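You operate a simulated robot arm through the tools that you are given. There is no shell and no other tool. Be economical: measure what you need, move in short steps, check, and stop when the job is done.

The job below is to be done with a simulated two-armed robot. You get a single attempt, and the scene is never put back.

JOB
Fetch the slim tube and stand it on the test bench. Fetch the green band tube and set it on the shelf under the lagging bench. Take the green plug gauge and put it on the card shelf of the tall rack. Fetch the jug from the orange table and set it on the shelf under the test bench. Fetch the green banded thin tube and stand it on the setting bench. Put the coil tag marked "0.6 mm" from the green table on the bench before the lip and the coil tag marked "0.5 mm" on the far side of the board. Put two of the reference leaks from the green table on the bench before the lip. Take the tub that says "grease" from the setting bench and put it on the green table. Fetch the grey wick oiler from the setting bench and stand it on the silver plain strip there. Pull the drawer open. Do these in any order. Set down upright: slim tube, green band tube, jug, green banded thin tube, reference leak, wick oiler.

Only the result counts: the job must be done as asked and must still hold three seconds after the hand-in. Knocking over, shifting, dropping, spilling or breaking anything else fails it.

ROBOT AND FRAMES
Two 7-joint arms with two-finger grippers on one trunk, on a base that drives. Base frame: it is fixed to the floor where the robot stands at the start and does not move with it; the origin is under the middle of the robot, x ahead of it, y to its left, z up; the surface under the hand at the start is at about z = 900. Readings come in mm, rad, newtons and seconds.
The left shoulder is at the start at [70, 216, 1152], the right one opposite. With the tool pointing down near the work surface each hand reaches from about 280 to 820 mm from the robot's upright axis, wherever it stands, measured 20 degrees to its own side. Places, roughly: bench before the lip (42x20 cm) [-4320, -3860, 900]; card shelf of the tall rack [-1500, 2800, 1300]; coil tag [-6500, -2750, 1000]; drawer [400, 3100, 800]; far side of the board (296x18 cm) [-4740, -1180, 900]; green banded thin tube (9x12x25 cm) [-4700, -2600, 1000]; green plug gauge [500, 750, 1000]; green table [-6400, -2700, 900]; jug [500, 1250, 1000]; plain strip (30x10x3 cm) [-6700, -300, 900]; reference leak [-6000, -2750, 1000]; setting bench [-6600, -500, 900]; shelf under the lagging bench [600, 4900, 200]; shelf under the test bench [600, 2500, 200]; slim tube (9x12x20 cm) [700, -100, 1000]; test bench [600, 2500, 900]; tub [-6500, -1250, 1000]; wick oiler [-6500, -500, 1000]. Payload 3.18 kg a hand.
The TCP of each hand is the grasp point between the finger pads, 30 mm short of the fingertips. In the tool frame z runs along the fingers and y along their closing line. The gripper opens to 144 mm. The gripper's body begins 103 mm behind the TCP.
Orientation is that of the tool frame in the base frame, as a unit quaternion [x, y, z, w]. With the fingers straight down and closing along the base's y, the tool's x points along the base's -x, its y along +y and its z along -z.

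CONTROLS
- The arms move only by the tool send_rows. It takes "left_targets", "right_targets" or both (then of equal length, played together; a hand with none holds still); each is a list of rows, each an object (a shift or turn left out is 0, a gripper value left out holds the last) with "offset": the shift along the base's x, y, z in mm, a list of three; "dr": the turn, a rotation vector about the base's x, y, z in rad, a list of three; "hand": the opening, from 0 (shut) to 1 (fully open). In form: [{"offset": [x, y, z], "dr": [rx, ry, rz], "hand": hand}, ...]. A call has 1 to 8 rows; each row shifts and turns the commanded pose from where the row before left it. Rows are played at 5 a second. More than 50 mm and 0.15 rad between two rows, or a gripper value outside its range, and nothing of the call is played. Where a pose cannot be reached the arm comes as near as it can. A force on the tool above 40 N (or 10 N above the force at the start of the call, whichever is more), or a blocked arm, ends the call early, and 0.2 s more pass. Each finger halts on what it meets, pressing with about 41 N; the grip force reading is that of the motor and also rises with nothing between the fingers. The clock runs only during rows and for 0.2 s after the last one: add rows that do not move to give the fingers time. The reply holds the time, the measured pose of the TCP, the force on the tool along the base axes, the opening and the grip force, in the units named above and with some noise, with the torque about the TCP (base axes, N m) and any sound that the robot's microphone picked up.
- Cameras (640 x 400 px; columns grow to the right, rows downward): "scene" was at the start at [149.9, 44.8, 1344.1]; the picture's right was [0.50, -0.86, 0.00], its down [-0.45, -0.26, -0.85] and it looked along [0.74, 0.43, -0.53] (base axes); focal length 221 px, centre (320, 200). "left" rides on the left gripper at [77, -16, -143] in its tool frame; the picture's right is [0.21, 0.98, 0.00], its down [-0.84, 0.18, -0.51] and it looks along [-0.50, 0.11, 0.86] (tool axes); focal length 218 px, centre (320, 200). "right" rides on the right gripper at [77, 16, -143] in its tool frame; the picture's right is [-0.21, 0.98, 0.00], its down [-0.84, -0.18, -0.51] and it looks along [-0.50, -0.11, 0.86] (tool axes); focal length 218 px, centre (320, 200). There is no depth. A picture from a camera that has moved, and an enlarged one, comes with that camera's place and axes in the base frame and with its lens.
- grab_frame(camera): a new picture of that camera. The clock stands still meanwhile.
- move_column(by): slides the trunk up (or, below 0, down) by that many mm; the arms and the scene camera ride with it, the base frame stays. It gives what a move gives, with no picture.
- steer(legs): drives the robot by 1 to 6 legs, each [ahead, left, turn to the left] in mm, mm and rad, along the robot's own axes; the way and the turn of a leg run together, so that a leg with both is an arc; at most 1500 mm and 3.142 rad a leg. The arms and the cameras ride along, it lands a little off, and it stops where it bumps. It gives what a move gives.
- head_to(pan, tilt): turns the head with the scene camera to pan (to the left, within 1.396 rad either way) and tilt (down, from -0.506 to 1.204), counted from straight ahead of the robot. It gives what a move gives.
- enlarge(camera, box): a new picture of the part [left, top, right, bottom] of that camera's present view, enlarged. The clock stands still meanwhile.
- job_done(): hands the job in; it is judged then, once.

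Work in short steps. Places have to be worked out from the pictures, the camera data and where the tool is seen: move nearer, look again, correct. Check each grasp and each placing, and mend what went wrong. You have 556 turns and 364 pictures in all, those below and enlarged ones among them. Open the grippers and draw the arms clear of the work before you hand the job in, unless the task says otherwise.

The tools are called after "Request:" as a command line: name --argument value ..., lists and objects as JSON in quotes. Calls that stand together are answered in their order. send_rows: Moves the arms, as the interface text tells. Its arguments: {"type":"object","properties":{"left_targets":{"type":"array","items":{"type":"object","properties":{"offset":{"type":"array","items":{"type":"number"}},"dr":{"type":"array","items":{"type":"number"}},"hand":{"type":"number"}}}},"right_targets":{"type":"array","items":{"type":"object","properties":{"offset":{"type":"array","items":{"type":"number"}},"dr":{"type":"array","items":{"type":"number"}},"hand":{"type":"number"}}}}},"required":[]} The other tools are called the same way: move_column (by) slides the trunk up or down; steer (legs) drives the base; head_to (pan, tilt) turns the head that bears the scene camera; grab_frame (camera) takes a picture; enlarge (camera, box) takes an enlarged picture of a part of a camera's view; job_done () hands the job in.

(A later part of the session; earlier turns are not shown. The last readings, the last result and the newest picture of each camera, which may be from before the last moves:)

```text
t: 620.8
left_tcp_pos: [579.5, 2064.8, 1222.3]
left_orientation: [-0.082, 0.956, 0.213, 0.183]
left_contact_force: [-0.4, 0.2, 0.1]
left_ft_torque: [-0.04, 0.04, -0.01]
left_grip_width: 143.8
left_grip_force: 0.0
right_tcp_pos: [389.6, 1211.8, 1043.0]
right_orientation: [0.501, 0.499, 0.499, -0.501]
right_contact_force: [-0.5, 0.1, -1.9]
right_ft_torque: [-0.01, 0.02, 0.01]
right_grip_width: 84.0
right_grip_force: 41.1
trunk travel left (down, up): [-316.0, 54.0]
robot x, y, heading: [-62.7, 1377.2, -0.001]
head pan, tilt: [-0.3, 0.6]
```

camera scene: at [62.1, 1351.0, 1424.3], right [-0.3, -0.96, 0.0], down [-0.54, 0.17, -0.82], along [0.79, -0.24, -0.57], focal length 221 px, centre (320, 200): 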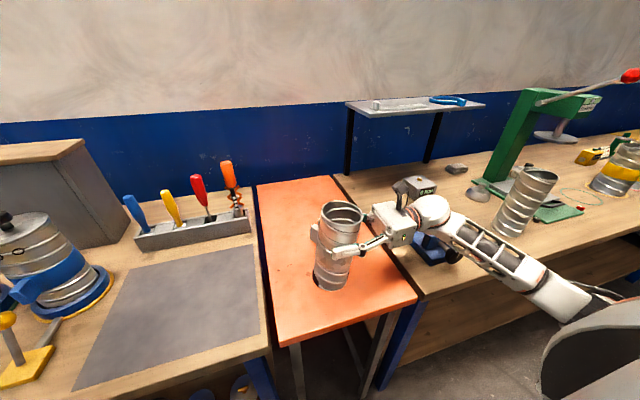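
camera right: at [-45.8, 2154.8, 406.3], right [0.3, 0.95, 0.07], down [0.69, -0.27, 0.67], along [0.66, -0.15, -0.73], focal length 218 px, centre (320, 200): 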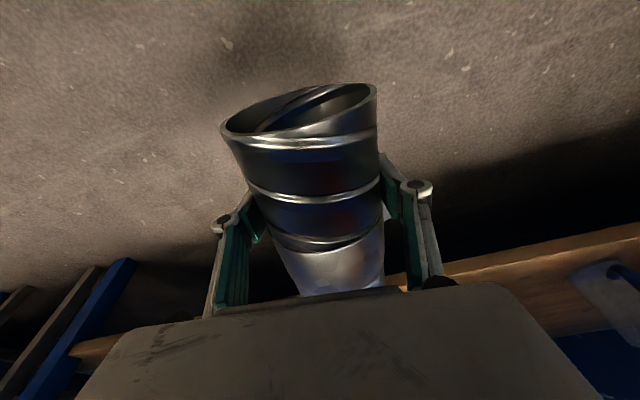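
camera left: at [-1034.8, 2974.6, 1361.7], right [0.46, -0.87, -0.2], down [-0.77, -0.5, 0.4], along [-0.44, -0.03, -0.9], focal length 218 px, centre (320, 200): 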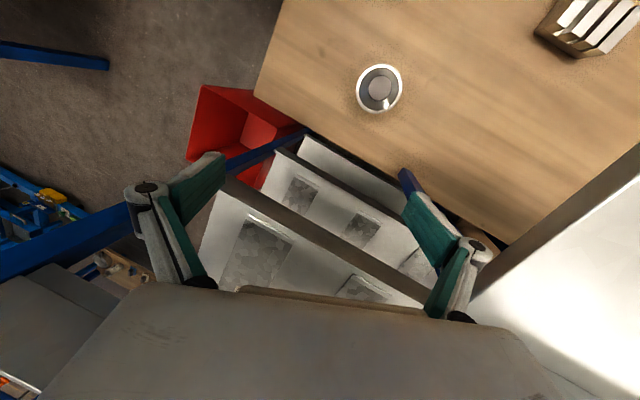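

Request:
send_rows --right_targets '[{"offset": [0, 0, -3]}, {"offset": [0, 0, -3]}, {"offset": [0, 0, -3]}, {"offset": [0, 0, -3]}, {"offset": [0, 0, -3]}]'

Request:
enlarge --camera "scene" --box '[240, 160, 440, 320]'

```text
t: 621.9
left_tcp_pos: [578.7, 2065.9, 1222.4]
left_orientation: [-0.083, 0.956, 0.214, 0.183]
left_contact_force: [-0.4, 0.8, 0.6]
left_ft_torque: [0.04, 0.05, -0.01]
left_grip_width: 144.0
left_grip_force: 0.1
right_tcp_pos: [388.5, 1213.3, 1040.2]
right_orientation: [0.494, 0.499, 0.504, -0.503]
right_contact_force: [-2.5, 2.9, 9.8]
right_ft_torque: [0.17, 0.52, -0.15]
right_grip_width: 84.3
right_grip_force: 41.4
trunk travel left (down, up): [-316.0, 54.0]
robot x, y, heading: [-62.0, 1379.1, -0.003]
head pan, tilt: [-0.3, 0.6]
stopped in row 5 (right hand): the force on the tool passed its limit at 43 N (the readings are from after the stop); the commanded pose is now the measured one
```

```text
2.50 times, centred on (340, 240) of scene
camera zoom: at [61.7, 1351.0, 1424.1], right [-0.3, -0.96, 0.0], down [-0.54, 0.17, -0.82], along [0.79, -0.24, -0.57], focal length 553 px, centre (270, 100)
```

zoom: 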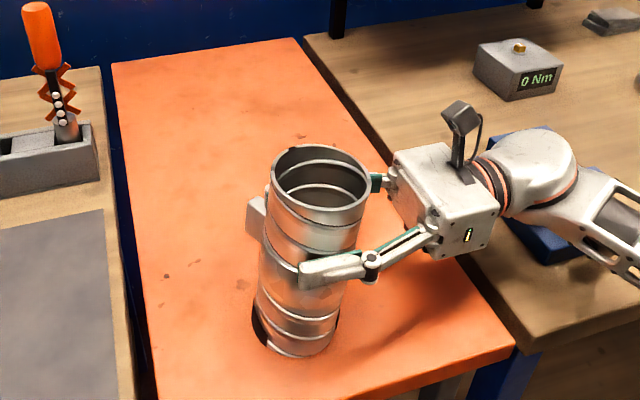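

Contact made; the tube looks upright. Open the fingers.

Request:
send_rows --right_targets '[{"hand": 0.65}, {"hand": 0.8}, {"hand": 0.95}, {"hand": 1}]'

Request:
enlarge --camera "scene" --box '[240, 160, 440, 320]'

```text
t: 622.9
left_tcp_pos: [576.8, 2066.1, 1221.6]
left_orientation: [-0.083, 0.956, 0.213, 0.183]
left_contact_force: [0.3, -0.2, 0.1]
left_ft_torque: [0.0, 0.02, 0.01]
left_grip_width: 144.1
left_grip_force: 0.0
right_tcp_pos: [389.1, 1213.2, 1036.5]
right_orientation: [0.495, 0.499, 0.504, -0.502]
right_contact_force: [0.4, -0.5, 0.0]
right_ft_torque: [-0.03, 0.0, -0.01]
right_grip_width: 143.8
right_grip_force: 0.0
trunk travel left (down, up): [-316.0, 54.0]
robot x, y, heading: [-64.6, 1376.0, 0.001]
head pan, tilt: [-0.3, 0.6]
```

```text
2.50 times, centred on (340, 240) of scene
camera zoom: at [61.7, 1351.4, 1424.4], right [-0.3, -0.96, 0.0], down [-0.54, 0.17, -0.83], along [0.79, -0.24, -0.56], focal length 553 px, centre (270, 100)
```

zoom: 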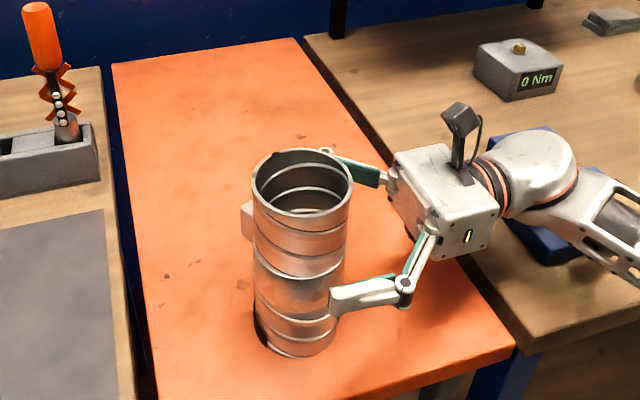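

The tube stands. Withdraw along −y by driving right 130 mm, then raise.

Request:
steer --legs '[[0, -120, 0]]'

Request:
send_rows --right_targets '[{"offset": [0, -10, 40]}, {"offset": [0, 0, 45]}, {"offset": [0, 0, 45]}, {"offset": [0, 0, 45]}]'

Request:
grab_frame --camera "scene"

```text
t: 624.5
left_tcp_pos: [577.8, 1947.2, 1222.6]
left_orientation: [-0.083, 0.956, 0.213, 0.183]
left_contact_force: [0.0, -0.7, -1.1]
left_ft_torque: [0.02, 0.0, 0.01]
left_grip_width: 143.9
left_grip_force: 0.1
right_tcp_pos: [389.4, 1095.2, 1036.8]
right_orientation: [0.495, 0.499, 0.504, -0.502]
right_contact_force: [0.0, -0.2, 0.1]
right_ft_torque: [0.03, -0.02, 0.01]
right_grip_width: 143.8
right_grip_force: 0.0
trunk travel left (down, up): [-316.0, 54.0]
robot x, y, heading: [-62.7, 1256.7, 0.003]
head pan, tilt: [-0.3, 0.6]
```

```text
t: 625.5
left_tcp_pos: [577.5, 1948.9, 1220.7]
left_orientation: [-0.082, 0.956, 0.212, 0.183]
left_contact_force: [0.3, 1.7, -0.5]
left_ft_torque: [-0.03, 0.0, 0.01]
left_grip_width: 144.0
left_grip_force: 0.1
right_tcp_pos: [391.0, 1085.0, 1213.1]
right_orientation: [0.497, 0.499, 0.503, -0.501]
right_contact_force: [0.8, 0.4, -0.3]
right_ft_torque: [0.02, 0.0, -0.01]
right_grip_width: 144.0
right_grip_force: 0.1
trunk travel left (down, up): [-316.0, 54.0]
robot x, y, heading: [-69.8, 1257.4, 0.005]
head pan, tilt: [-0.3, 0.6]
```

```text
171 pictures are left
camera scene: at [62.0, 1233.6, 1424.4], right [-0.29, -0.96, 0.0], down [-0.54, 0.17, -0.83], along [0.79, -0.24, -0.56], focal length 221 px, centre (320, 200)
```

scene: 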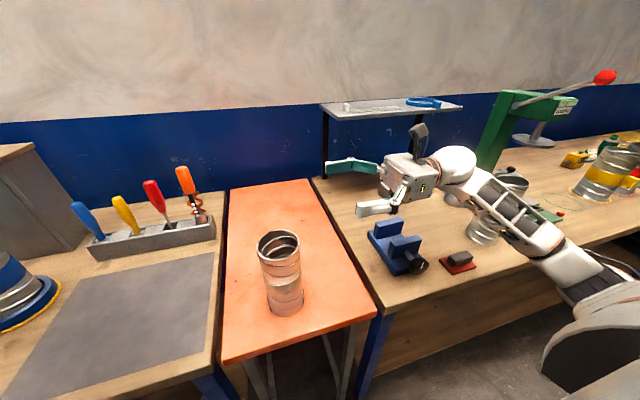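

Tube safe. Rotate the right hand back to tool-down.

Request:
send_rows --right_targets '[{"offset": [0, 5, 5], "dr": [-0.0806, -0.0806, 0.0806]}, {"offset": [0, 5, 5], "dr": [-0.0806, -0.0806, 0.0806]}, {"offset": [0, 5, 5], "dr": [-0.0806, -0.0806, 0.0806]}, {"offset": [0, 5, 5], "dr": [-0.0806, -0.0806, 0.0806]}, {"offset": [0, 5, 0], "dr": [-0.0806, -0.0806, 0.0806]}, {"offset": [0, 5, 0], "dr": [-0.0806, -0.0806, 0.0806]}, {"offset": [0, 5, 0], "dr": [-0.0806, -0.0806, 0.0806]}, {"dr": [-0.0806, -0.0806, 0.0806]}]'

Request:
send_rows --right_targets '[{"dr": [-0.0806, -0.0806, 0.0806]}, {"dr": [-0.0806, -0.0806, 0.0806]}, {"dr": [-0.0806, -0.0806, 0.0806]}, {"dr": [-0.0806, -0.0806, 0.0806]}, {"dr": [-0.0806, -0.0806, 0.0806]}, {"dr": [-0.0806, -0.0806, 0.0806]}, {"dr": [-0.0806, -0.0806, 0.0806]}]'

Request:
grab_frame --camera "right"

```text
t: 627.4
left_tcp_pos: [578.2, 1949.7, 1221.8]
left_orientation: [-0.083, 0.956, 0.213, 0.183]
left_contact_force: [-0.8, -1.0, -1.2]
left_ft_torque: [0.0, -0.02, -0.01]
left_grip_width: 144.2
left_grip_force: 0.0
right_tcp_pos: [389.4, 1119.3, 1231.9]
right_orientation: [0.266, 0.883, 0.271, -0.275]
right_contact_force: [0.5, 0.6, -0.9]
right_ft_torque: [-0.04, -0.01, -0.01]
right_grip_width: 143.9
right_grip_force: 0.2
trunk travel left (down, up): [-316.0, 54.0]
robot x, y, heading: [-65.0, 1257.1, 0.002]
head pan, tilt: [-0.3, 0.6]
```

```text
t: 629.0
left_tcp_pos: [576.6, 1949.1, 1222.4]
left_orientation: [-0.083, 0.956, 0.213, 0.183]
left_contact_force: [0.0, -0.5, -0.5]
left_ft_torque: [0.01, -0.03, -0.02]
left_grip_width: 144.2
left_grip_force: 0.0
right_tcp_pos: [388.4, 1119.4, 1232.9]
right_orientation: [-0.004, 1.0, -0.003, -0.004]
right_contact_force: [-0.6, 0.8, 0.3]
right_ft_torque: [-0.01, -0.05, 0.03]
right_grip_width: 144.1
right_grip_force: 0.1
trunk travel left (down, up): [-316.0, 54.0]
robot x, y, heading: [-67.2, 1260.6, 0.001]
head pan, tilt: [-0.3, 0.6]
```

```text
170 pictures are left
camera right: at [312.9, 1136.7, 1375.9], right [0.2, 0.98, -0.01], down [0.85, -0.17, 0.5], along [0.49, -0.11, -0.87], focal length 218 px, centre (320, 200)
```

right: 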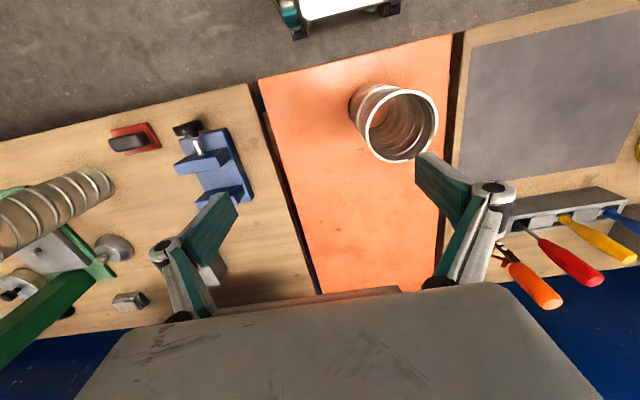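

Tube at ≈[385,1219] with its handle toward +y. I'll grip it with the hand yawed −90° so I can turn the handle to face −x afterwards. Yaw and move over it.

Request:
send_rows --right_targets '[{"offset": [0, 13, 0], "dr": [0, 0, -0.145]}, {"offset": [0, 13, 0], "dr": [0, 0, -0.145]}, {"offset": [0, 13, 0], "dr": [0, 0, -0.145]}, {"offset": [0, 13, 0], "dr": [0, 0, -0.145]}, {"offset": [0, 13, 0], "dr": [0, 0, -0.145]}, {"offset": [0, 13, 0], "dr": [0, 0, -0.145]}, {"offset": [0, 12, 0], "dr": [0, 0, -0.145]}, {"offset": [0, 10, 0], "dr": [0, 0, -0.145]}]'

Request:
send_rows --right_targets '[{"dr": [0, 0, -0.145]}, {"dr": [0, 0, -0.145]}, {"dr": [0, 0, -0.12]}]'

Request:
grab_frame --camera "right"

```text
t: 630.8
left_tcp_pos: [577.9, 1948.7, 1223.4]
left_orientation: [-0.083, 0.956, 0.213, 0.183]
left_contact_force: [0.6, 0.9, 0.4]
left_ft_torque: [-0.04, -0.04, -0.01]
left_grip_width: 144.2
left_grip_force: 0.2
right_tcp_pos: [389.7, 1220.9, 1233.4]
right_orientation: [0.547, 0.837, 0.001, -0.005]
right_contact_force: [0.2, -0.3, -0.1]
right_ft_torque: [-0.01, 0.04, 0.03]
right_grip_width: 143.9
right_grip_force: 0.0
trunk travel left (down, up): [-316.0, 54.0]
robot x, y, heading: [-67.3, 1263.5, 0.002]
head pan, tilt: [-0.3, 0.6]
```

```text
t: 631.5
left_tcp_pos: [578.2, 1948.8, 1220.8]
left_orientation: [-0.082, 0.956, 0.212, 0.184]
left_contact_force: [-0.6, 0.2, 1.0]
left_ft_torque: [0.05, -0.02, 0.05]
left_grip_width: 144.3
left_grip_force: 0.1
right_tcp_pos: [389.4, 1219.4, 1231.2]
right_orientation: [0.705, 0.709, 0.002, -0.005]
right_contact_force: [-0.4, -0.3, 1.1]
right_ft_torque: [0.0, 0.01, -0.01]
right_grip_width: 143.9
right_grip_force: 0.1
trunk travel left (down, up): [-316.0, 54.0]
robot x, y, heading: [-63.3, 1260.4, 0.001]
head pan, tilt: [-0.3, 0.6]
```

```text
169 pictures are left
camera right: at [406.0, 1294.9, 1375.8], right [0.98, -0.2, -0.01], down [-0.17, -0.85, 0.5], along [-0.11, -0.49, -0.87], focal length 218 px, centre (320, 200)
```

right: 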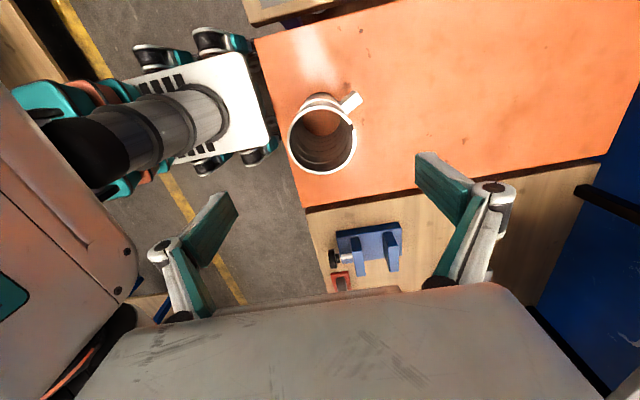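

Centre over the rim and lower to z≈1053.

Request:
send_rows --right_targets '[{"offset": [2, 4, -45]}, {"offset": [0, 0, -45]}, {"offset": [0, 0, -45]}, {"offset": [0, 0, -43]}]'

Request:
grab_frame --camera "right"

```text
t: 632.5
left_tcp_pos: [577.1, 1949.1, 1221.3]
left_orientation: [-0.083, 0.956, 0.213, 0.183]
left_contact_force: [0.4, -0.2, 0.0]
left_ft_torque: [0.0, 0.02, -0.01]
left_grip_width: 144.2
left_grip_force: 0.1
right_tcp_pos: [391.7, 1223.7, 1053.1]
right_orientation: [0.705, 0.71, 0.002, -0.005]
right_contact_force: [0.7, 0.4, -0.8]
right_ft_torque: [0.01, -0.01, 0.0]
right_grip_width: 143.9
right_grip_force: 0.1
trunk travel left (down, up): [-316.0, 54.0]
robot x, y, heading: [-60.5, 1258.5, -0.001]
head pan, tilt: [-0.3, 0.6]
```

```text
168 pictures are left
camera right: at [407.6, 1299.6, 1197.5], right [0.98, -0.2, -0.01], down [-0.17, -0.85, 0.5], along [-0.11, -0.49, -0.87], focal length 218 px, centre (320, 200)
```

right: 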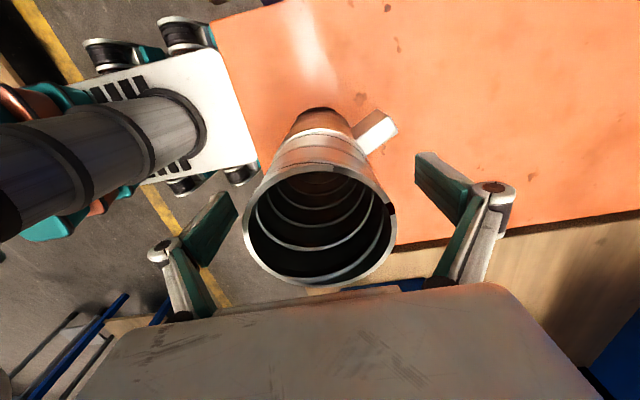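

Centred. Close and lift.

Request:
send_rows --right_targets '[{"hand": 0.7}, {"hand": 0.5}, {"hand": 0.4}, {"hand": 0.4}]'

Request:
send_rows --right_targets '[{"offset": [0, 0, 40]}, {"offset": [0, 0, 40]}, {"offset": [0, 0, 40]}, {"offset": [0, 0, 40]}, {"offset": [-20, 0, 40]}, {"offset": [-20, 0, 35]}]'

Request:
grab_frame --camera "right"

```text
t: 633.5
left_tcp_pos: [578.5, 1949.6, 1221.3]
left_orientation: [-0.082, 0.956, 0.212, 0.183]
left_contact_force: [0.4, 0.1, -0.5]
left_ft_torque: [-0.03, 0.02, 0.0]
left_grip_width: 144.3
left_grip_force: 0.0
right_tcp_pos: [392.9, 1224.0, 1055.1]
right_orientation: [0.705, 0.709, 0.002, -0.005]
right_contact_force: [0.0, -0.3, 0.2]
right_ft_torque: [0.03, 0.01, -0.01]
right_grip_width: 85.6
right_grip_force: 40.8
trunk travel left (down, up): [-316.0, 54.0]
robot x, y, heading: [-62.7, 1259.6, 0.002]
head pan, tilt: [-0.3, 0.6]
```

```text
t: 635.0
left_tcp_pos: [577.8, 1948.9, 1222.0]
left_orientation: [-0.083, 0.956, 0.213, 0.185]
left_contact_force: [-1.0, 1.0, -0.2]
left_ft_torque: [-0.01, -0.02, 0.01]
left_grip_width: 144.3
left_grip_force: 0.1
right_tcp_pos: [347.2, 1226.5, 1290.0]
right_orientation: [0.705, 0.709, 0.003, -0.004]
right_contact_force: [0.0, 0.1, -2.3]
right_ft_torque: [0.02, -0.02, 0.0]
right_grip_width: 85.6
right_grip_force: 40.6
trunk travel left (down, up): [-316.0, 54.0]
robot x, y, heading: [-66.6, 1262.4, 0.004]
head pan, tilt: [-0.3, 0.6]
```

```text
167 pictures are left
camera right: at [363.9, 1300.8, 1433.2], right [0.98, -0.2, 0.0], down [-0.17, -0.85, 0.5], along [-0.1, -0.49, -0.87], focal length 218 px, centre (320, 200)
```

right: 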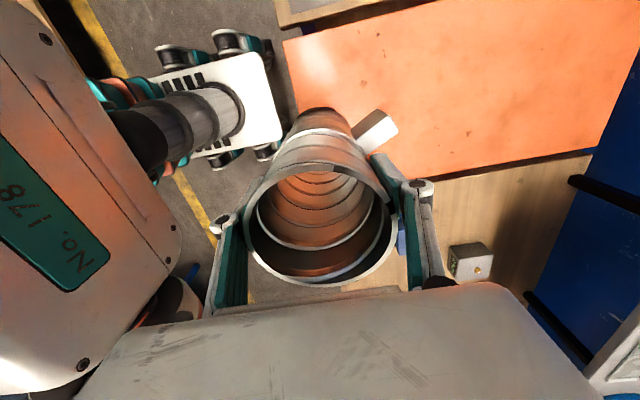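

Held. Rotate back to yaw 0 and drive to the placing position at the test bench.

Request:
send_rows --right_targets '[{"offset": [-5, 0, 3], "dr": [0, 0, 0.145]}, {"offset": [-5, 0, 3], "dr": [0, 0, 0.145]}, {"offset": [-5, 0, 3], "dr": [0, 0, 0.145]}, {"offset": [-5, 0, 3], "dr": [0, 0, 0.145]}, {"dr": [0, 0, 0.145]}, {"dr": [0, 0, 0.145]}, {"dr": [0, 0, 0.145]}, {"dr": [0, 0, 0.145]}]'

Request:
send_rows --right_targets '[{"dr": [0, 0, 0.145]}, {"dr": [0, 0, 0.145]}, {"dr": [0, 0, 0.12]}]'

Request:
steer --legs '[[-190, 0, 0], [0, 725, 0]]'

Request:
grab_frame --camera "scene"

Request:
grab_frame --camera "right"

```text
t: 636.8
left_tcp_pos: [577.6, 1947.9, 1221.8]
left_orientation: [-0.083, 0.956, 0.213, 0.184]
left_contact_force: [1.0, 0.2, -0.4]
left_ft_torque: [-0.01, 0.03, 0.01]
left_grip_width: 144.5
left_grip_force: 0.0
right_tcp_pos: [330.9, 1222.3, 1301.4]
right_orientation: [0.199, 0.98, -0.001, -0.005]
right_contact_force: [-1.0, -0.9, -2.0]
right_ft_torque: [-0.04, 0.02, 0.03]
right_grip_width: 86.0
right_grip_force: 41.4
trunk travel left (down, up): [-316.0, 54.0]
robot x, y, heading: [-66.6, 1259.5, -0.001]
head pan, tilt: [-0.3, 0.6]
```

```text
t: 637.5
left_tcp_pos: [577.6, 1948.3, 1220.5]
left_orientation: [-0.082, 0.956, 0.213, 0.184]
left_contact_force: [-0.3, -0.6, 0.1]
left_ft_torque: [0.01, 0.0, 0.01]
left_grip_width: 144.4
left_grip_force: 0.0
right_tcp_pos: [330.9, 1223.6, 1300.9]
right_orientation: [-0.004, 1.0, -0.001, -0.005]
right_contact_force: [-0.7, -0.5, -2.2]
right_ft_torque: [0.01, -0.01, 0.01]
right_grip_width: 85.9
right_grip_force: 40.3
trunk travel left (down, up): [-316.0, 54.0]
robot x, y, heading: [-64.7, 1258.5, -0.001]
head pan, tilt: [-0.3, 0.6]
```

```text
t: 645.4
left_tcp_pos: [369.7, 2678.2, 1221.2]
left_orientation: [-0.092, 0.955, 0.215, 0.181]
left_contact_force: [0.1, 0.9, -0.2]
left_ft_torque: [-0.01, -0.01, 0.02]
left_grip_width: 144.1
left_grip_force: 0.1
right_tcp_pos: [136.8, 1949.4, 1300.3]
right_orientation: [-0.012, 1.0, -0.002, -0.005]
right_contact_force: [0.5, -0.1, -3.0]
right_ft_torque: [-0.05, 0.02, 0.01]
right_grip_width: 85.7
right_grip_force: 41.0
trunk travel left (down, up): [-316.0, 54.0]
robot x, y, heading: [-260.1, 1977.4, 0.015]
head pan, tilt: [-0.3, 0.6]
```

```text
166 pictures are left
camera scene: at [-133.1, 1953.9, 1424.4], right [-0.28, -0.96, 0.0], down [-0.54, 0.16, -0.83], along [0.79, -0.23, -0.56], focal length 221 px, centre (320, 200)
```

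scene: 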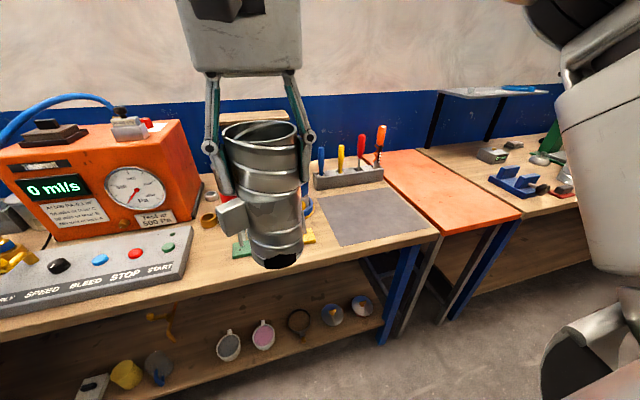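

```text
165 pictures are left
camera right: at [60.9, 1964.3, 1444.0], right [0.18, 0.98, -0.01], down [0.85, -0.16, 0.5], along [0.49, -0.1, -0.87], focal length 218 px, centre (320, 200)
```

right: 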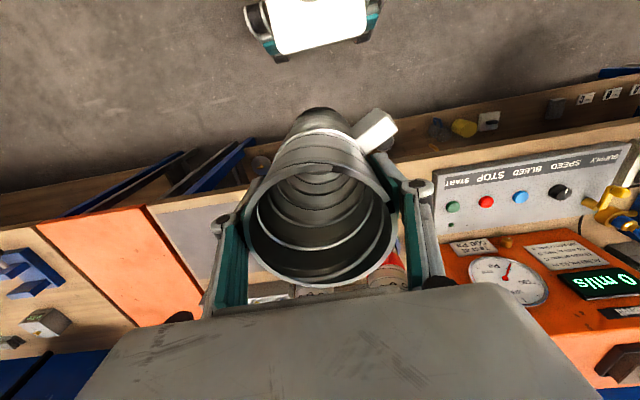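

Align heading and extend/lower toward [369,1953].

Request:
steer --legs '[[22, 0, -0.015]]'

Request:
send_rows --right_targets '[{"offset": [40, 1, -15]}, {"offset": [40, 1, -15]}, {"offset": [40, 1, -20]}, {"offset": [40, 1, -25]}, {"offset": [25, 0, -40]}, {"offset": [15, 0, -45]}, {"offset": [8, 0, -45]}]'

Request:
grab_frame --camera "right"

Request:
enlarge --camera "scene" --box '[180, 100, 360, 280]'

```text
t: 646.2
left_tcp_pos: [401.2, 2669.3, 1222.7]
left_orientation: [-0.085, 0.956, 0.213, 0.183]
left_contact_force: [0.0, 0.0, 0.2]
left_ft_torque: [0.0, 0.01, 0.04]
left_grip_width: 143.8
left_grip_force: 0.0
right_tcp_pos: [156.7, 1943.8, 1300.9]
right_orientation: [-0.004, 1.0, -0.001, -0.005]
right_contact_force: [0.5, -0.4, -3.2]
right_ft_torque: [-0.03, -0.01, 0.0]
right_grip_width: 85.5
right_grip_force: 40.9
trunk travel left (down, up): [-316.0, 54.0]
robot x, y, heading: [-244.1, 1975.1, 0.004]
head pan, tilt: [-0.3, 0.6]
```

```text
t: 647.8
left_tcp_pos: [402.9, 2669.7, 1221.9]
left_orientation: [-0.085, 0.956, 0.214, 0.184]
left_contact_force: [-0.8, 0.1, -0.3]
left_ft_torque: [0.0, 0.02, -0.01]
left_grip_width: 144.0
left_grip_force: 0.1
right_tcp_pos: [367.1, 1947.0, 1094.6]
right_orientation: [-0.005, 1.0, -0.002, -0.005]
right_contact_force: [-0.1, -0.1, -3.1]
right_ft_torque: [0.01, 0.03, -0.03]
right_grip_width: 85.5
right_grip_force: 40.9
trunk travel left (down, up): [-316.0, 54.0]
robot x, y, heading: [-242.8, 1978.1, 0.005]
head pan, tilt: [-0.3, 0.6]
```

```text
164 pictures are left
camera right: at [291.9, 1963.5, 1237.7], right [0.2, 0.98, -0.01], down [0.85, -0.17, 0.5], along [0.49, -0.1, -0.87], focal length 218 px, centre (320, 200)
```

right: 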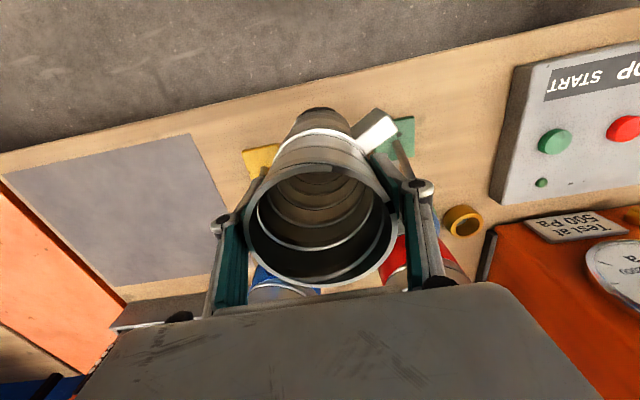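

```text
2.22 times, centred on (270, 190) of scene
camera zoom: at [-111.1, 1952.0, 1424.2], right [-0.29, -0.96, 0.0], down [-0.54, 0.17, -0.82], along [0.79, -0.24, -0.57], focal length 492 px, centre (431, 222)
```

zoom: 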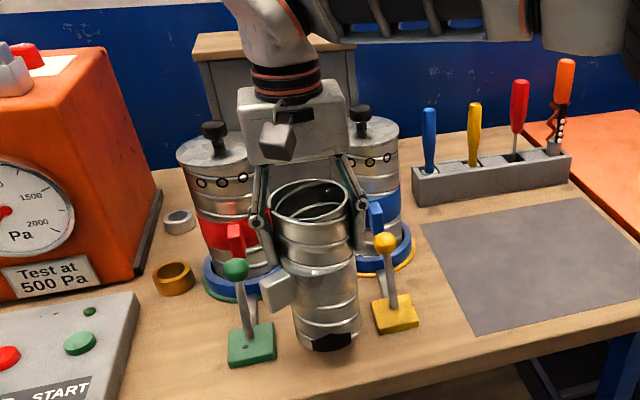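

Handle clears the green lever. Lower gently to contact (expected TCP z≈1055).

Request:
send_rows --right_targets '[{"offset": [0, 1, -20]}, {"offset": [0, 0, -12]}, {"offset": [0, 0, -4]}, {"offset": [0, 0, -3]}, {"offset": [0, 0, -3]}]'

```text
t: 649.0
left_tcp_pos: [400.6, 2669.2, 1221.6]
left_orientation: [-0.085, 0.956, 0.214, 0.183]
left_contact_force: [-0.2, 1.5, -0.3]
left_ft_torque: [0.02, -0.01, 0.02]
left_grip_width: 144.2
left_grip_force: 0.1
right_tcp_pos: [364.8, 1948.8, 1054.4]
right_orientation: [-0.004, 1.0, -0.002, -0.004]
right_contact_force: [-0.6, -0.6, 4.2]
right_ft_torque: [-0.39, 0.22, -0.01]
right_grip_width: 85.5
right_grip_force: 41.8
trunk travel left (down, up): [-316.0, 54.0]
robot x, y, heading: [-238.8, 1979.9, 0.001]
head pan, tilt: [-0.3, 0.6]
```

Contact at 1054. Release to 104 mm and check.

Request:
send_rows --right_targets '[{"offset": [0, 0, -1], "hand": 0.66}, {"hand": 0.72}, {"hand": 0.72}]'

Request:
send_rows --right_targets '[{"offset": [0, 0, 45]}, {"offset": [0, 0, 45]}, {"offset": [-5, 0, 45]}, {"offset": [-30, 0, 35]}, {"offset": [-40, -5, 20]}, {"offset": [-40, -20, 15]}]'

Request:
enlarge --camera "scene" --box '[180, 100, 360, 280]'

```text
t: 649.8
left_tcp_pos: [401.3, 2668.9, 1221.9]
left_orientation: [-0.085, 0.956, 0.214, 0.183]
left_contact_force: [0.1, 0.1, 0.7]
left_ft_torque: [0.0, -0.03, 0.01]
left_grip_width: 144.1
left_grip_force: 0.1
right_tcp_pos: [364.9, 1949.2, 1052.2]
right_orientation: [-0.005, 1.0, -0.002, -0.004]
right_contact_force: [0.1, 0.1, 0.1]
right_ft_torque: [0.03, -0.03, 0.01]
right_grip_width: 103.7
right_grip_force: 0.0
trunk travel left (down, up): [-316.0, 54.0]
robot x, y, heading: [-240.5, 1980.1, 0.002]
head pan, tilt: [-0.3, 0.6]
```

```text
t: 651.2
left_tcp_pos: [399.3, 2668.5, 1224.2]
left_orientation: [-0.084, 0.956, 0.213, 0.183]
left_contact_force: [-0.2, -0.9, -0.3]
left_ft_torque: [0.02, 0.0, 0.0]
left_grip_width: 144.1
left_grip_force: 0.0
right_tcp_pos: [248.5, 1924.2, 1259.7]
right_orientation: [-0.005, 1.0, -0.002, -0.004]
right_contact_force: [-0.9, -0.7, 0.8]
right_ft_torque: [0.03, -0.05, -0.04]
right_grip_width: 103.8
right_grip_force: 0.1
trunk travel left (down, up): [-316.0, 54.0]
robot x, y, heading: [-240.2, 1979.7, -0.001]
head pan, tilt: [-0.3, 0.6]
```

```text
2.22 times, centred on (270, 190) of scene
camera zoom: at [-114.0, 1950.5, 1424.6], right [-0.29, -0.96, 0.0], down [-0.54, 0.17, -0.83], along [0.79, -0.24, -0.56], focal length 492 px, centre (431, 222)
```

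zoom: 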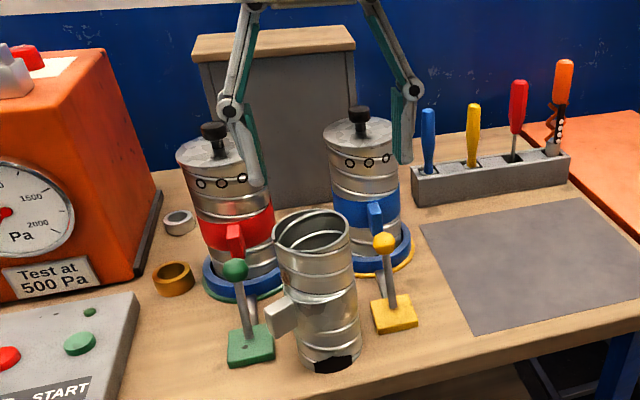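

The slim tube stands again on the test bench. Now fetch the gauge from the white table again: drive there.

Request:
steer --legs '[[-90, 0, 0], [0, 900, 0], [0, 845, 0]]'

Request:
steer --legs '[[170, 0, 0]]'

Request:
head_to --pan 0 --tilt 0.6

Request:
grab_frame --camera "scene"

```text
t: 667.5
left_tcp_pos: [303.2, 4404.8, 1222.1]
left_orientation: [-0.082, 0.956, 0.212, 0.184]
left_contact_force: [0.3, 0.3, 0.6]
left_ft_torque: [-0.03, 0.03, -0.02]
left_grip_width: 144.1
left_grip_force: 0.1
right_tcp_pos: [146.9, 3662.6, 1261.3]
right_orientation: [-0.001, 1.0, -0.002, -0.005]
right_contact_force: [-0.6, 0.9, 0.1]
right_ft_torque: [-0.02, 0.01, 0.0]
right_grip_width: 103.6
right_grip_force: 0.0
trunk travel left (down, up): [-316.0, 54.0]
robot x, y, heading: [-342.0, 3719.7, 0.003]
head pan, tilt: [-0.3, 0.6]
```

```text
t: 669.0
left_tcp_pos: [471.1, 4404.5, 1222.2]
left_orientation: [-0.083, 0.956, 0.214, 0.183]
left_contact_force: [-1.2, 0.3, -0.3]
left_ft_torque: [0.04, 0.02, -0.02]
left_grip_width: 143.9
left_grip_force: 0.0
right_tcp_pos: [314.8, 3663.2, 1259.7]
right_orientation: [-0.001, 1.0, -0.002, -0.005]
right_contact_force: [0.6, -0.4, -0.1]
right_ft_torque: [-0.01, 0.05, 0.03]
right_grip_width: 103.6
right_grip_force: 0.0
trunk travel left (down, up): [-316.0, 54.0]
robot x, y, heading: [-173.3, 3716.2, -0.004]
head pan, tilt: [-0.3, 0.6]
```

```text
t: 669.8
left_tcp_pos: [471.0, 4405.2, 1221.8]
left_orientation: [-0.082, 0.956, 0.213, 0.184]
left_contact_force: [-0.7, -0.1, -0.7]
left_ft_torque: [-0.02, 0.0, -0.01]
left_grip_width: 144.1
left_grip_force: 0.1
right_tcp_pos: [316.0, 3661.1, 1259.7]
right_orientation: [-0.002, 1.0, -0.003, -0.005]
right_contact_force: [0.6, 0.0, 0.9]
right_ft_torque: [-0.02, 0.01, 0.02]
right_grip_width: 103.6
right_grip_force: 0.1
trunk travel left (down, up): [-316.0, 54.0]
robot x, y, heading: [-173.3, 3716.5, 0.005]
head pan, tilt: [0.0, 0.6]
```

```text
161 pictures are left
camera scene: at [-43.4, 3716.8, 1424.4], right [0.0, -1.0, 0.0], down [-0.56, 0.0, -0.83], along [0.83, 0.0, -0.56], focal length 221 px, centre (320, 200)
```

scene: 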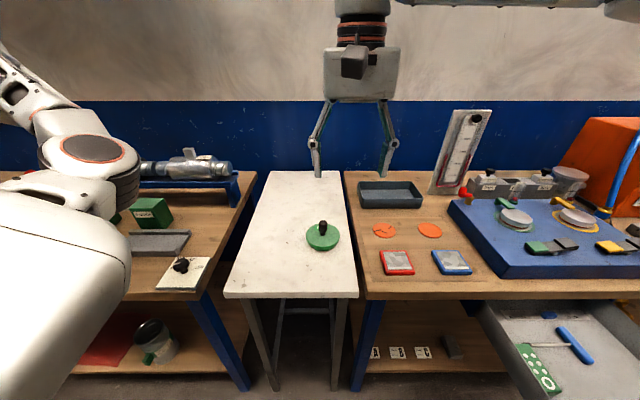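

Pitch the right hand to ~60° while approaching the gauge.

Request:
send_rows --right_targets '[{"offset": [5, 7, -30], "dr": [0, -0.15, 0]}, {"offset": [5, 7, -30], "dr": [0, -0.15, 0]}, {"offset": [5, 7, -30], "dr": [0, -0.15, 0]}, {"offset": [10, 7, -30], "dr": [0, -0.15, 0]}, {"offset": [10, 6, -30], "dr": [0, -0.15, 0]}, {"offset": [10, 6, -30], "dr": [0, -0.15, 0]}, {"offset": [10, 6, -30], "dr": [0, -0.15, 0], "hand": 0.45}]'

Request:
grab_frame --camera "right"

```text
t: 671.4
left_tcp_pos: [470.0, 4406.2, 1221.4]
left_orientation: [-0.082, 0.956, 0.212, 0.183]
left_contact_force: [0.6, 0.0, 0.7]
left_ft_torque: [0.0, -0.02, 0.01]
left_grip_width: 143.7
left_grip_force: 0.1
right_tcp_pos: [370.3, 3709.1, 1050.6]
right_orientation: [-0.001, 0.867, -0.002, 0.498]
right_contact_force: [-1.2, 0.7, 0.5]
right_ft_torque: [-0.07, -0.02, -0.01]
right_grip_width: 64.7
right_grip_force: 0.1
trunk travel left (down, up): [-316.0, 54.0]
robot x, y, heading: [-172.2, 3715.8, -0.008]
head pan, tilt: [0.0, 0.6]
```

```text
160 pictures are left
camera right: at [208.6, 3724.9, 1057.6], right [0.11, 0.98, 0.17], down [-0.01, -0.17, 0.98], along [0.99, -0.11, -0.01], focal length 218 px, centre (320, 200)
```

right: 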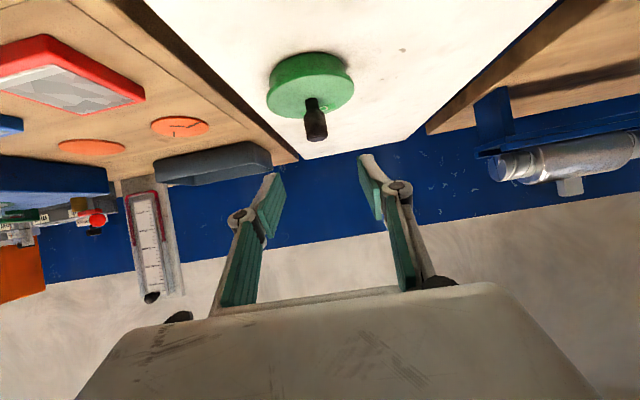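

Knob at ≈[488,3703]. Approach and grip.

Request:
send_rows --right_targets '[{"offset": [30, -2, -28]}, {"offset": [30, -2, -27]}, {"offset": [30, -1, -20]}, {"offset": [28, -1, -17]}, {"hand": 0.15}, {"hand": 0}, {"hand": 0}]'

Request:
send_rows --right_targets '[{"offset": [0, 0, 30]}, {"offset": [0, 0, 40]}, {"offset": [0, 0, 45]}, {"offset": [0, 0, 45]}, {"offset": [0, 0, 45]}]'

Request:
grab_frame --camera "right"

```text
t: 673.0
left_tcp_pos: [471.9, 4405.2, 1221.2]
left_orientation: [-0.082, 0.956, 0.213, 0.183]
left_contact_force: [0.0, 0.5, -0.4]
left_ft_torque: [0.01, -0.03, -0.02]
left_grip_width: 144.3
left_grip_force: 0.0
right_tcp_pos: [487.3, 3701.7, 956.1]
right_orientation: [0.0, 0.868, -0.003, 0.496]
right_contact_force: [0.8, 0.9, 0.2]
right_ft_torque: [0.02, -0.02, 0.01]
right_grip_width: 25.3
right_grip_force: 40.7
trunk travel left (down, up): [-316.0, 54.0]
robot x, y, heading: [-174.2, 3716.2, 0.002]
head pan, tilt: [0.0, 0.6]
```

```text
t: 674.2
left_tcp_pos: [470.2, 4404.8, 1223.0]
left_orientation: [-0.082, 0.956, 0.213, 0.185]
left_contact_force: [-1.3, -0.6, 0.3]
left_ft_torque: [0.01, 0.0, -0.02]
left_grip_width: 143.9
left_grip_force: 0.1
right_tcp_pos: [486.4, 3699.6, 1163.3]
right_orientation: [0.0, 0.868, -0.002, 0.497]
right_contact_force: [0.2, -0.7, -3.0]
right_ft_torque: [0.03, -0.05, 0.02]
right_grip_width: 25.4
right_grip_force: 40.4
trunk travel left (down, up): [-316.0, 54.0]
robot x, y, heading: [-175.9, 3720.4, -0.002]
head pan, tilt: [0.0, 0.6]
```

```text
159 pictures are left
camera right: at [325.0, 3716.8, 1169.2], right [0.11, 0.98, 0.18], down [-0.01, -0.18, 0.98], along [0.99, -0.11, -0.01], focal length 218 px, centre (320, 200)
```

right: 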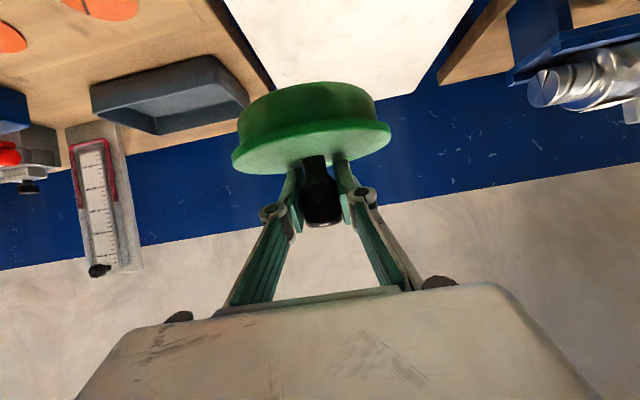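

Clean grip. Raise to z≈1250 for safe passage and drive south to look for the way west.

Request:
send_rows --right_targets '[{"offset": [-15, 0, 45]}, {"offset": [-15, 0, 40]}]'

Request:
steer --legs '[[-185, 0, 0.002], [0, -1500, 0], [0, -1500, 0]]'

Request:
head_to --pan -1.39 --tilt 0.3

Request:
grab_frame --camera "scene"

```text
t: 674.8
left_tcp_pos: [469.5, 4405.7, 1222.5]
left_orientation: [-0.082, 0.956, 0.214, 0.184]
left_contact_force: [0.7, -0.5, 0.2]
left_ft_torque: [-0.01, -0.04, 0.0]
left_grip_width: 144.3
left_grip_force: 0.0
right_tcp_pos: [459.8, 3701.7, 1246.6]
right_orientation: [-0.001, 0.868, -0.002, 0.496]
right_contact_force: [0.1, 0.2, -2.9]
right_ft_torque: [-0.01, -0.03, 0.0]
right_grip_width: 25.0
right_grip_force: 40.6
trunk travel left (down, up): [-316.0, 54.0]
robot x, y, heading: [-175.0, 3716.8, -0.0]
head pan, tilt: [0.0, 0.6]
```

```text
t: 702.4
left_tcp_pos: [276.1, 1367.9, 1221.8]
left_orientation: [-0.077, 0.956, 0.212, 0.185]
left_contact_force: [-0.2, -0.6, -0.1]
left_ft_torque: [0.0, 0.02, -0.01]
left_grip_width: 143.8
left_grip_force: 0.2
right_tcp_pos: [257.5, 665.8, 1246.5]
right_orientation: [0.003, 0.868, -0.004, 0.496]
right_contact_force: [0.6, 0.6, -3.4]
right_ft_torque: [0.01, 0.0, -0.03]
right_grip_width: 25.0
right_grip_force: 41.0
trunk travel left (down, up): [-316.0, 54.0]
robot x, y, heading: [-375.2, 683.9, -0.011]
head pan, tilt: [0.0, 0.6]
```

```text
t: 703.9
left_tcp_pos: [275.6, 1368.6, 1223.0]
left_orientation: [-0.078, 0.957, 0.212, 0.184]
left_contact_force: [0.0, -0.3, 0.6]
left_ft_torque: [0.03, 0.02, -0.03]
left_grip_width: 144.0
left_grip_force: 0.2
right_tcp_pos: [257.3, 666.7, 1246.9]
right_orientation: [0.004, 0.868, -0.004, 0.497]
right_contact_force: [0.6, -0.1, -2.7]
right_ft_torque: [-0.02, 0.04, 0.01]
right_grip_width: 25.3
right_grip_force: 41.4
trunk travel left (down, up): [-316.0, 54.0]
robot x, y, heading: [-375.0, 686.4, -0.008]
head pan, tilt: [-1.389, 0.3]
```

```text
158 pictures are left
camera scene: at [-316.9, 594.6, 1451.8], right [-0.99, -0.17, 0.0], down [-0.05, 0.29, -0.96], along [0.16, -0.94, -0.3], focal length 221 px, centre (320, 200)
```

scene: 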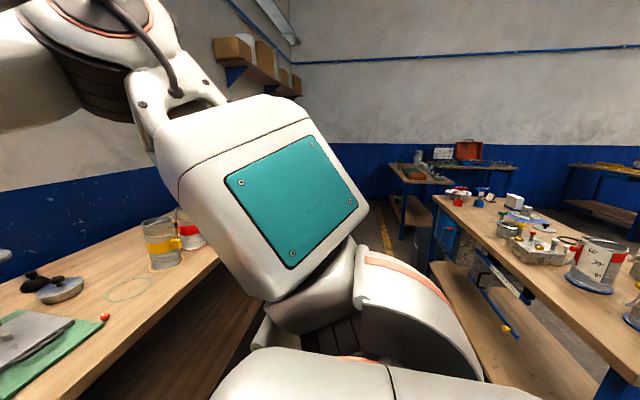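

There is a gap westward between the benches at y≈640. Retract the left hand somewhat before turning.

Request:
send_rows --left_targets '[{"offset": [-35, -20, 0]}, {"offset": [-35, -20, 0]}, {"offset": [-35, -20, 0]}, {"offset": [-30, -20, 0]}]'

Request:
steer --legs '[[0, -40, 0], [0, 0, 1.57]]'

Request:
head_to --pan 1.3 --tilt 0.3

Request:
grab_frame --camera "scene"

```text
t: 704.9
left_tcp_pos: [134.7, 1293.8, 1224.4]
left_orientation: [-0.083, 0.956, 0.212, 0.184]
left_contact_force: [-0.2, -0.4, -0.1]
left_ft_torque: [-0.02, -0.03, 0.01]
left_grip_width: 144.1
left_grip_force: 0.1
right_tcp_pos: [257.7, 665.9, 1246.5]
right_orientation: [0.003, 0.868, -0.004, 0.497]
right_contact_force: [-0.4, -0.3, -2.9]
right_ft_torque: [-0.01, -0.01, 0.02]
right_grip_width: 25.4
right_grip_force: 40.9
trunk travel left (down, up): [-316.0, 54.0]
robot x, y, heading: [-374.5, 688.3, -0.016]
head pan, tilt: [-1.389, 0.3]
```

```text
t: 709.8
left_tcp_pos: [-987.8, 1152.8, 1224.0]
left_orientation: [0.739, -0.613, -0.28, 0.022]
left_contact_force: [0.3, -0.7, -0.1]
left_ft_torque: [0.01, -0.01, 0.02]
left_grip_width: 144.0
left_grip_force: 0.0
right_tcp_pos: [-362.8, 1280.6, 1245.8]
right_orientation: [0.616, -0.612, -0.35, -0.351]
right_contact_force: [-0.7, -0.3, -3.3]
right_ft_torque: [0.02, 0.01, -0.02]
right_grip_width: 25.5
right_grip_force: 40.8
trunk travel left (down, up): [-316.0, 54.0]
robot x, y, heading: [-377.0, 646.5, 1.573]
head pan, tilt: [-1.389, 0.3]
```

```text
t: 712.2
left_tcp_pos: [-989.3, 1151.4, 1222.3]
left_orientation: [0.739, -0.612, -0.28, 0.023]
left_contact_force: [-0.5, 0.1, 0.9]
left_ft_torque: [0.01, 0.01, -0.03]
left_grip_width: 143.9
left_grip_force: 0.0
right_tcp_pos: [-361.9, 1281.6, 1245.8]
right_orientation: [0.615, -0.613, -0.35, -0.352]
right_contact_force: [0.0, 0.5, -2.0]
right_ft_torque: [0.03, 0.04, -0.01]
right_grip_width: 25.2
right_grip_force: 41.2
trunk travel left (down, up): [-316.0, 54.0]
robot x, y, heading: [-376.8, 644.3, 1.568]
head pan, tilt: [1.3, 0.3]
```

```text
157 pictures are left
camera scene: at [-464.8, 713.7, 1451.8], right [0.27, 0.96, 0.0], down [0.28, -0.08, -0.96], along [-0.92, 0.26, -0.3], focal length 221 px, centre (320, 200)
```

scene: 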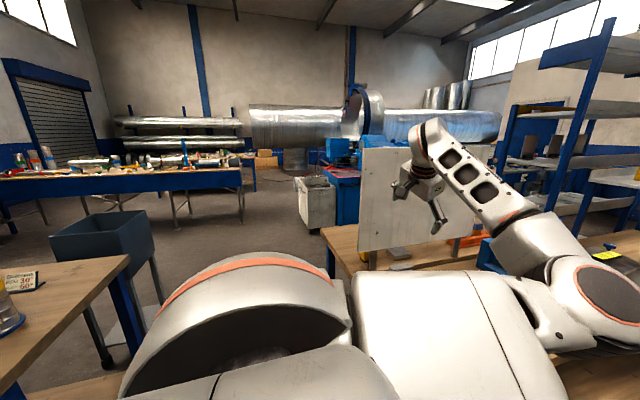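

Way west is open at y≈640. Turn further to face west and drive.

Request:
steer --legs '[[0, 0, 1.57]]'

Request:
head_to --pan 0 --tilt 0.3

Request:
grab_frame --camera "scene"

```text
t: 716.4
left_tcp_pos: [-887.1, 39.6, 1222.2]
left_orientation: [0.956, 0.085, -0.183, 0.213]
left_contact_force: [0.5, -0.4, 1.1]
left_ft_torque: [-0.02, 0.0, 0.0]
left_grip_width: 144.0
left_grip_force: 0.1
right_tcp_pos: [-1009.2, 666.5, 1246.7]
right_orientation: [0.868, -0.003, -0.496, -0.005]
right_contact_force: [0.0, 0.5, -3.9]
right_ft_torque: [0.0, 0.0, 0.04]
right_grip_width: 25.0
right_grip_force: 41.2
trunk travel left (down, up): [-316.0, 54.0]
robot x, y, heading: [-375.4, 647.3, 3.131]
head pan, tilt: [1.3, 0.3]
```

```text
t: 717.9
left_tcp_pos: [-886.0, 37.6, 1222.3]
left_orientation: [0.956, 0.085, -0.184, 0.213]
left_contact_force: [0.3, -0.4, -0.3]
left_ft_torque: [-0.02, 0.0, 0.0]
left_grip_width: 144.1
left_grip_force: 0.2
right_tcp_pos: [-1009.4, 668.2, 1246.5]
right_orientation: [0.868, -0.002, -0.496, -0.004]
right_contact_force: [0.6, 0.0, -3.0]
right_ft_torque: [-0.03, 0.02, -0.03]
right_grip_width: 25.1
right_grip_force: 40.8
trunk travel left (down, up): [-316.0, 54.0]
robot x, y, heading: [-374.2, 649.9, 3.131]
head pan, tilt: [0.0, 0.3]
```

```text
156 pictures are left
camera scene: at [-509.8, 648.3, 1451.8], right [0.01, 1.0, 0.0], down [0.3, 0.0, -0.96], along [-0.96, 0.01, -0.3], focal length 221 px, centre (320, 200)
```

scene: 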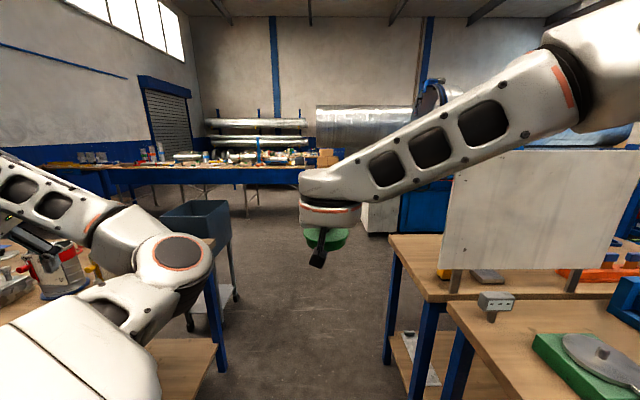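

Corridor clear (y 44–1112). Drive west 1500, then 700 more, watching.

Request:
steer --legs '[[1500, 0, 0.01]]'

Request:
head_to --pan -0.6 --tilt 0.3

Request:
grab_frame --camera "scene"

```text
t: 725.2
left_tcp_pos: [-2365.2, 62.3, 1223.2]
left_orientation: [0.956, 0.081, -0.183, 0.212]
left_contact_force: [-0.1, 0.3, -0.5]
left_ft_torque: [-0.01, -0.02, 0.0]
left_grip_width: 143.7
left_grip_force: 0.1
right_tcp_pos: [-2482.9, 692.9, 1246.7]
right_orientation: [0.868, -0.006, -0.497, -0.005]
right_contact_force: [0.4, 0.0, -3.0]
right_ft_torque: [0.02, 0.01, 0.01]
right_grip_width: 25.0
right_grip_force: 40.8
trunk travel left (down, up): [-316.0, 54.0]
robot x, y, heading: [-1846.7, 665.9, 3.127]
head pan, tilt: [0.0, 0.3]
```

```text
t: 726.2
left_tcp_pos: [-2364.4, 62.2, 1223.7]
left_orientation: [0.956, 0.082, -0.184, 0.213]
left_contact_force: [0.2, 0.2, 0.0]
left_ft_torque: [0.0, 0.03, 0.0]
left_grip_width: 144.1
left_grip_force: 0.2
right_tcp_pos: [-2482.6, 692.2, 1247.2]
right_orientation: [0.869, -0.006, -0.495, -0.006]
right_contact_force: [1.1, 0.2, -2.5]
right_ft_torque: [0.04, -0.04, 0.01]
right_grip_width: 25.0
right_grip_force: 41.0
trunk travel left (down, up): [-316.0, 54.0]
robot x, y, heading: [-1850.8, 670.0, 3.129]
head pan, tilt: [-0.6, 0.3]
```

```text
155 pictures are left
camera scene: at [-1966.3, 721.6, 1451.8], right [0.58, 0.82, 0.0], down [0.24, -0.17, -0.96], along [-0.78, 0.55, -0.3], focal length 221 px, centre (320, 200)
```

scene: 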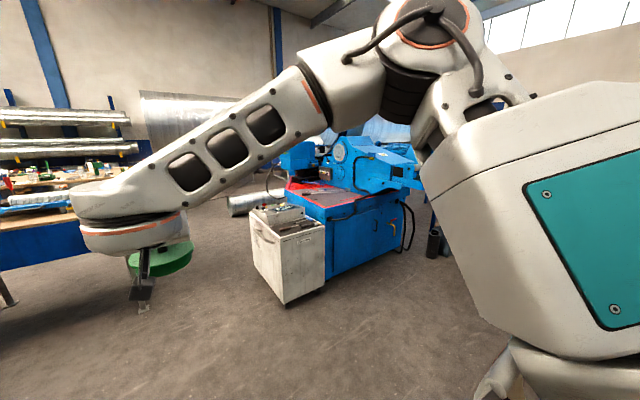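

Open area: cart/machine at x<−3300. Drive round to the rack's west side: west, north, then turn to face east.

Request:
steer --legs '[[700, 0, 0.01], [0, -850, 0], [0, 0, 3.14]]'

Request:
head_to --pan 0.7 --tilt 0.2

Request:
grab_frame --camera "scene"

```text
t: 744.8
left_tcp_pos: [-2066.3, 2136.0, 1222.4]
left_orientation: [-0.095, 0.955, 0.215, 0.182]
left_contact_force: [-1.0, 0.0, -0.2]
left_ft_torque: [0.02, 0.03, -0.02]
left_grip_width: 144.0
left_grip_force: 0.1
right_tcp_pos: [-1931.4, 1508.9, 1245.5]
right_orientation: [-0.005, 0.868, 0.0, 0.496]
right_contact_force: [-0.2, -0.4, -3.0]
right_ft_torque: [-0.04, -0.04, -0.01]
right_grip_width: 25.5
right_grip_force: 41.1
trunk travel left (down, up): [-316.0, 54.0]
robot x, y, heading: [-2565.3, 1519.0, 0.006]
head pan, tilt: [-0.6, 0.3]
```

```text
t: 746.3
left_tcp_pos: [-2066.4, 2136.6, 1222.2]
left_orientation: [-0.095, 0.955, 0.215, 0.181]
left_contact_force: [-0.9, 0.1, -0.1]
left_ft_torque: [0.03, -0.02, -0.02]
left_grip_width: 144.3
left_grip_force: 0.1
right_tcp_pos: [-1931.1, 1509.9, 1245.9]
right_orientation: [-0.005, 0.868, 0.001, 0.496]
right_contact_force: [-0.4, -0.3, -2.7]
right_ft_torque: [-0.03, -0.01, 0.02]
right_grip_width: 25.3
right_grip_force: 41.3
trunk travel left (down, up): [-316.0, 54.0]
robot x, y, heading: [-2564.4, 1521.5, 0.01]
head pan, tilt: [0.7, 0.201]
```

```text
154 pictures are left
camera scene: at [-2451.0, 1578.9, 1461.1], right [0.65, -0.76, 0.0], down [-0.15, -0.13, -0.98], along [0.74, 0.64, -0.2], focal length 221 px, centre (320, 200)
```

scene: 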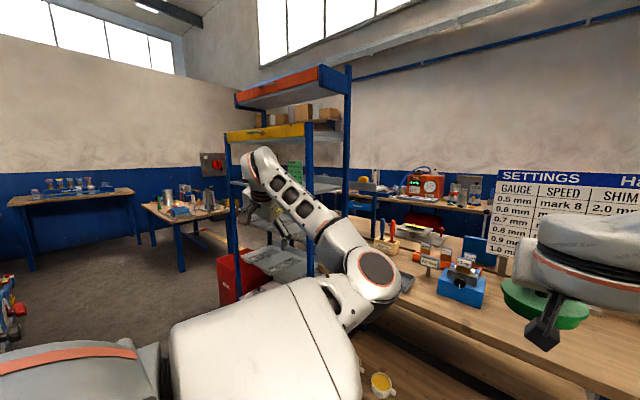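

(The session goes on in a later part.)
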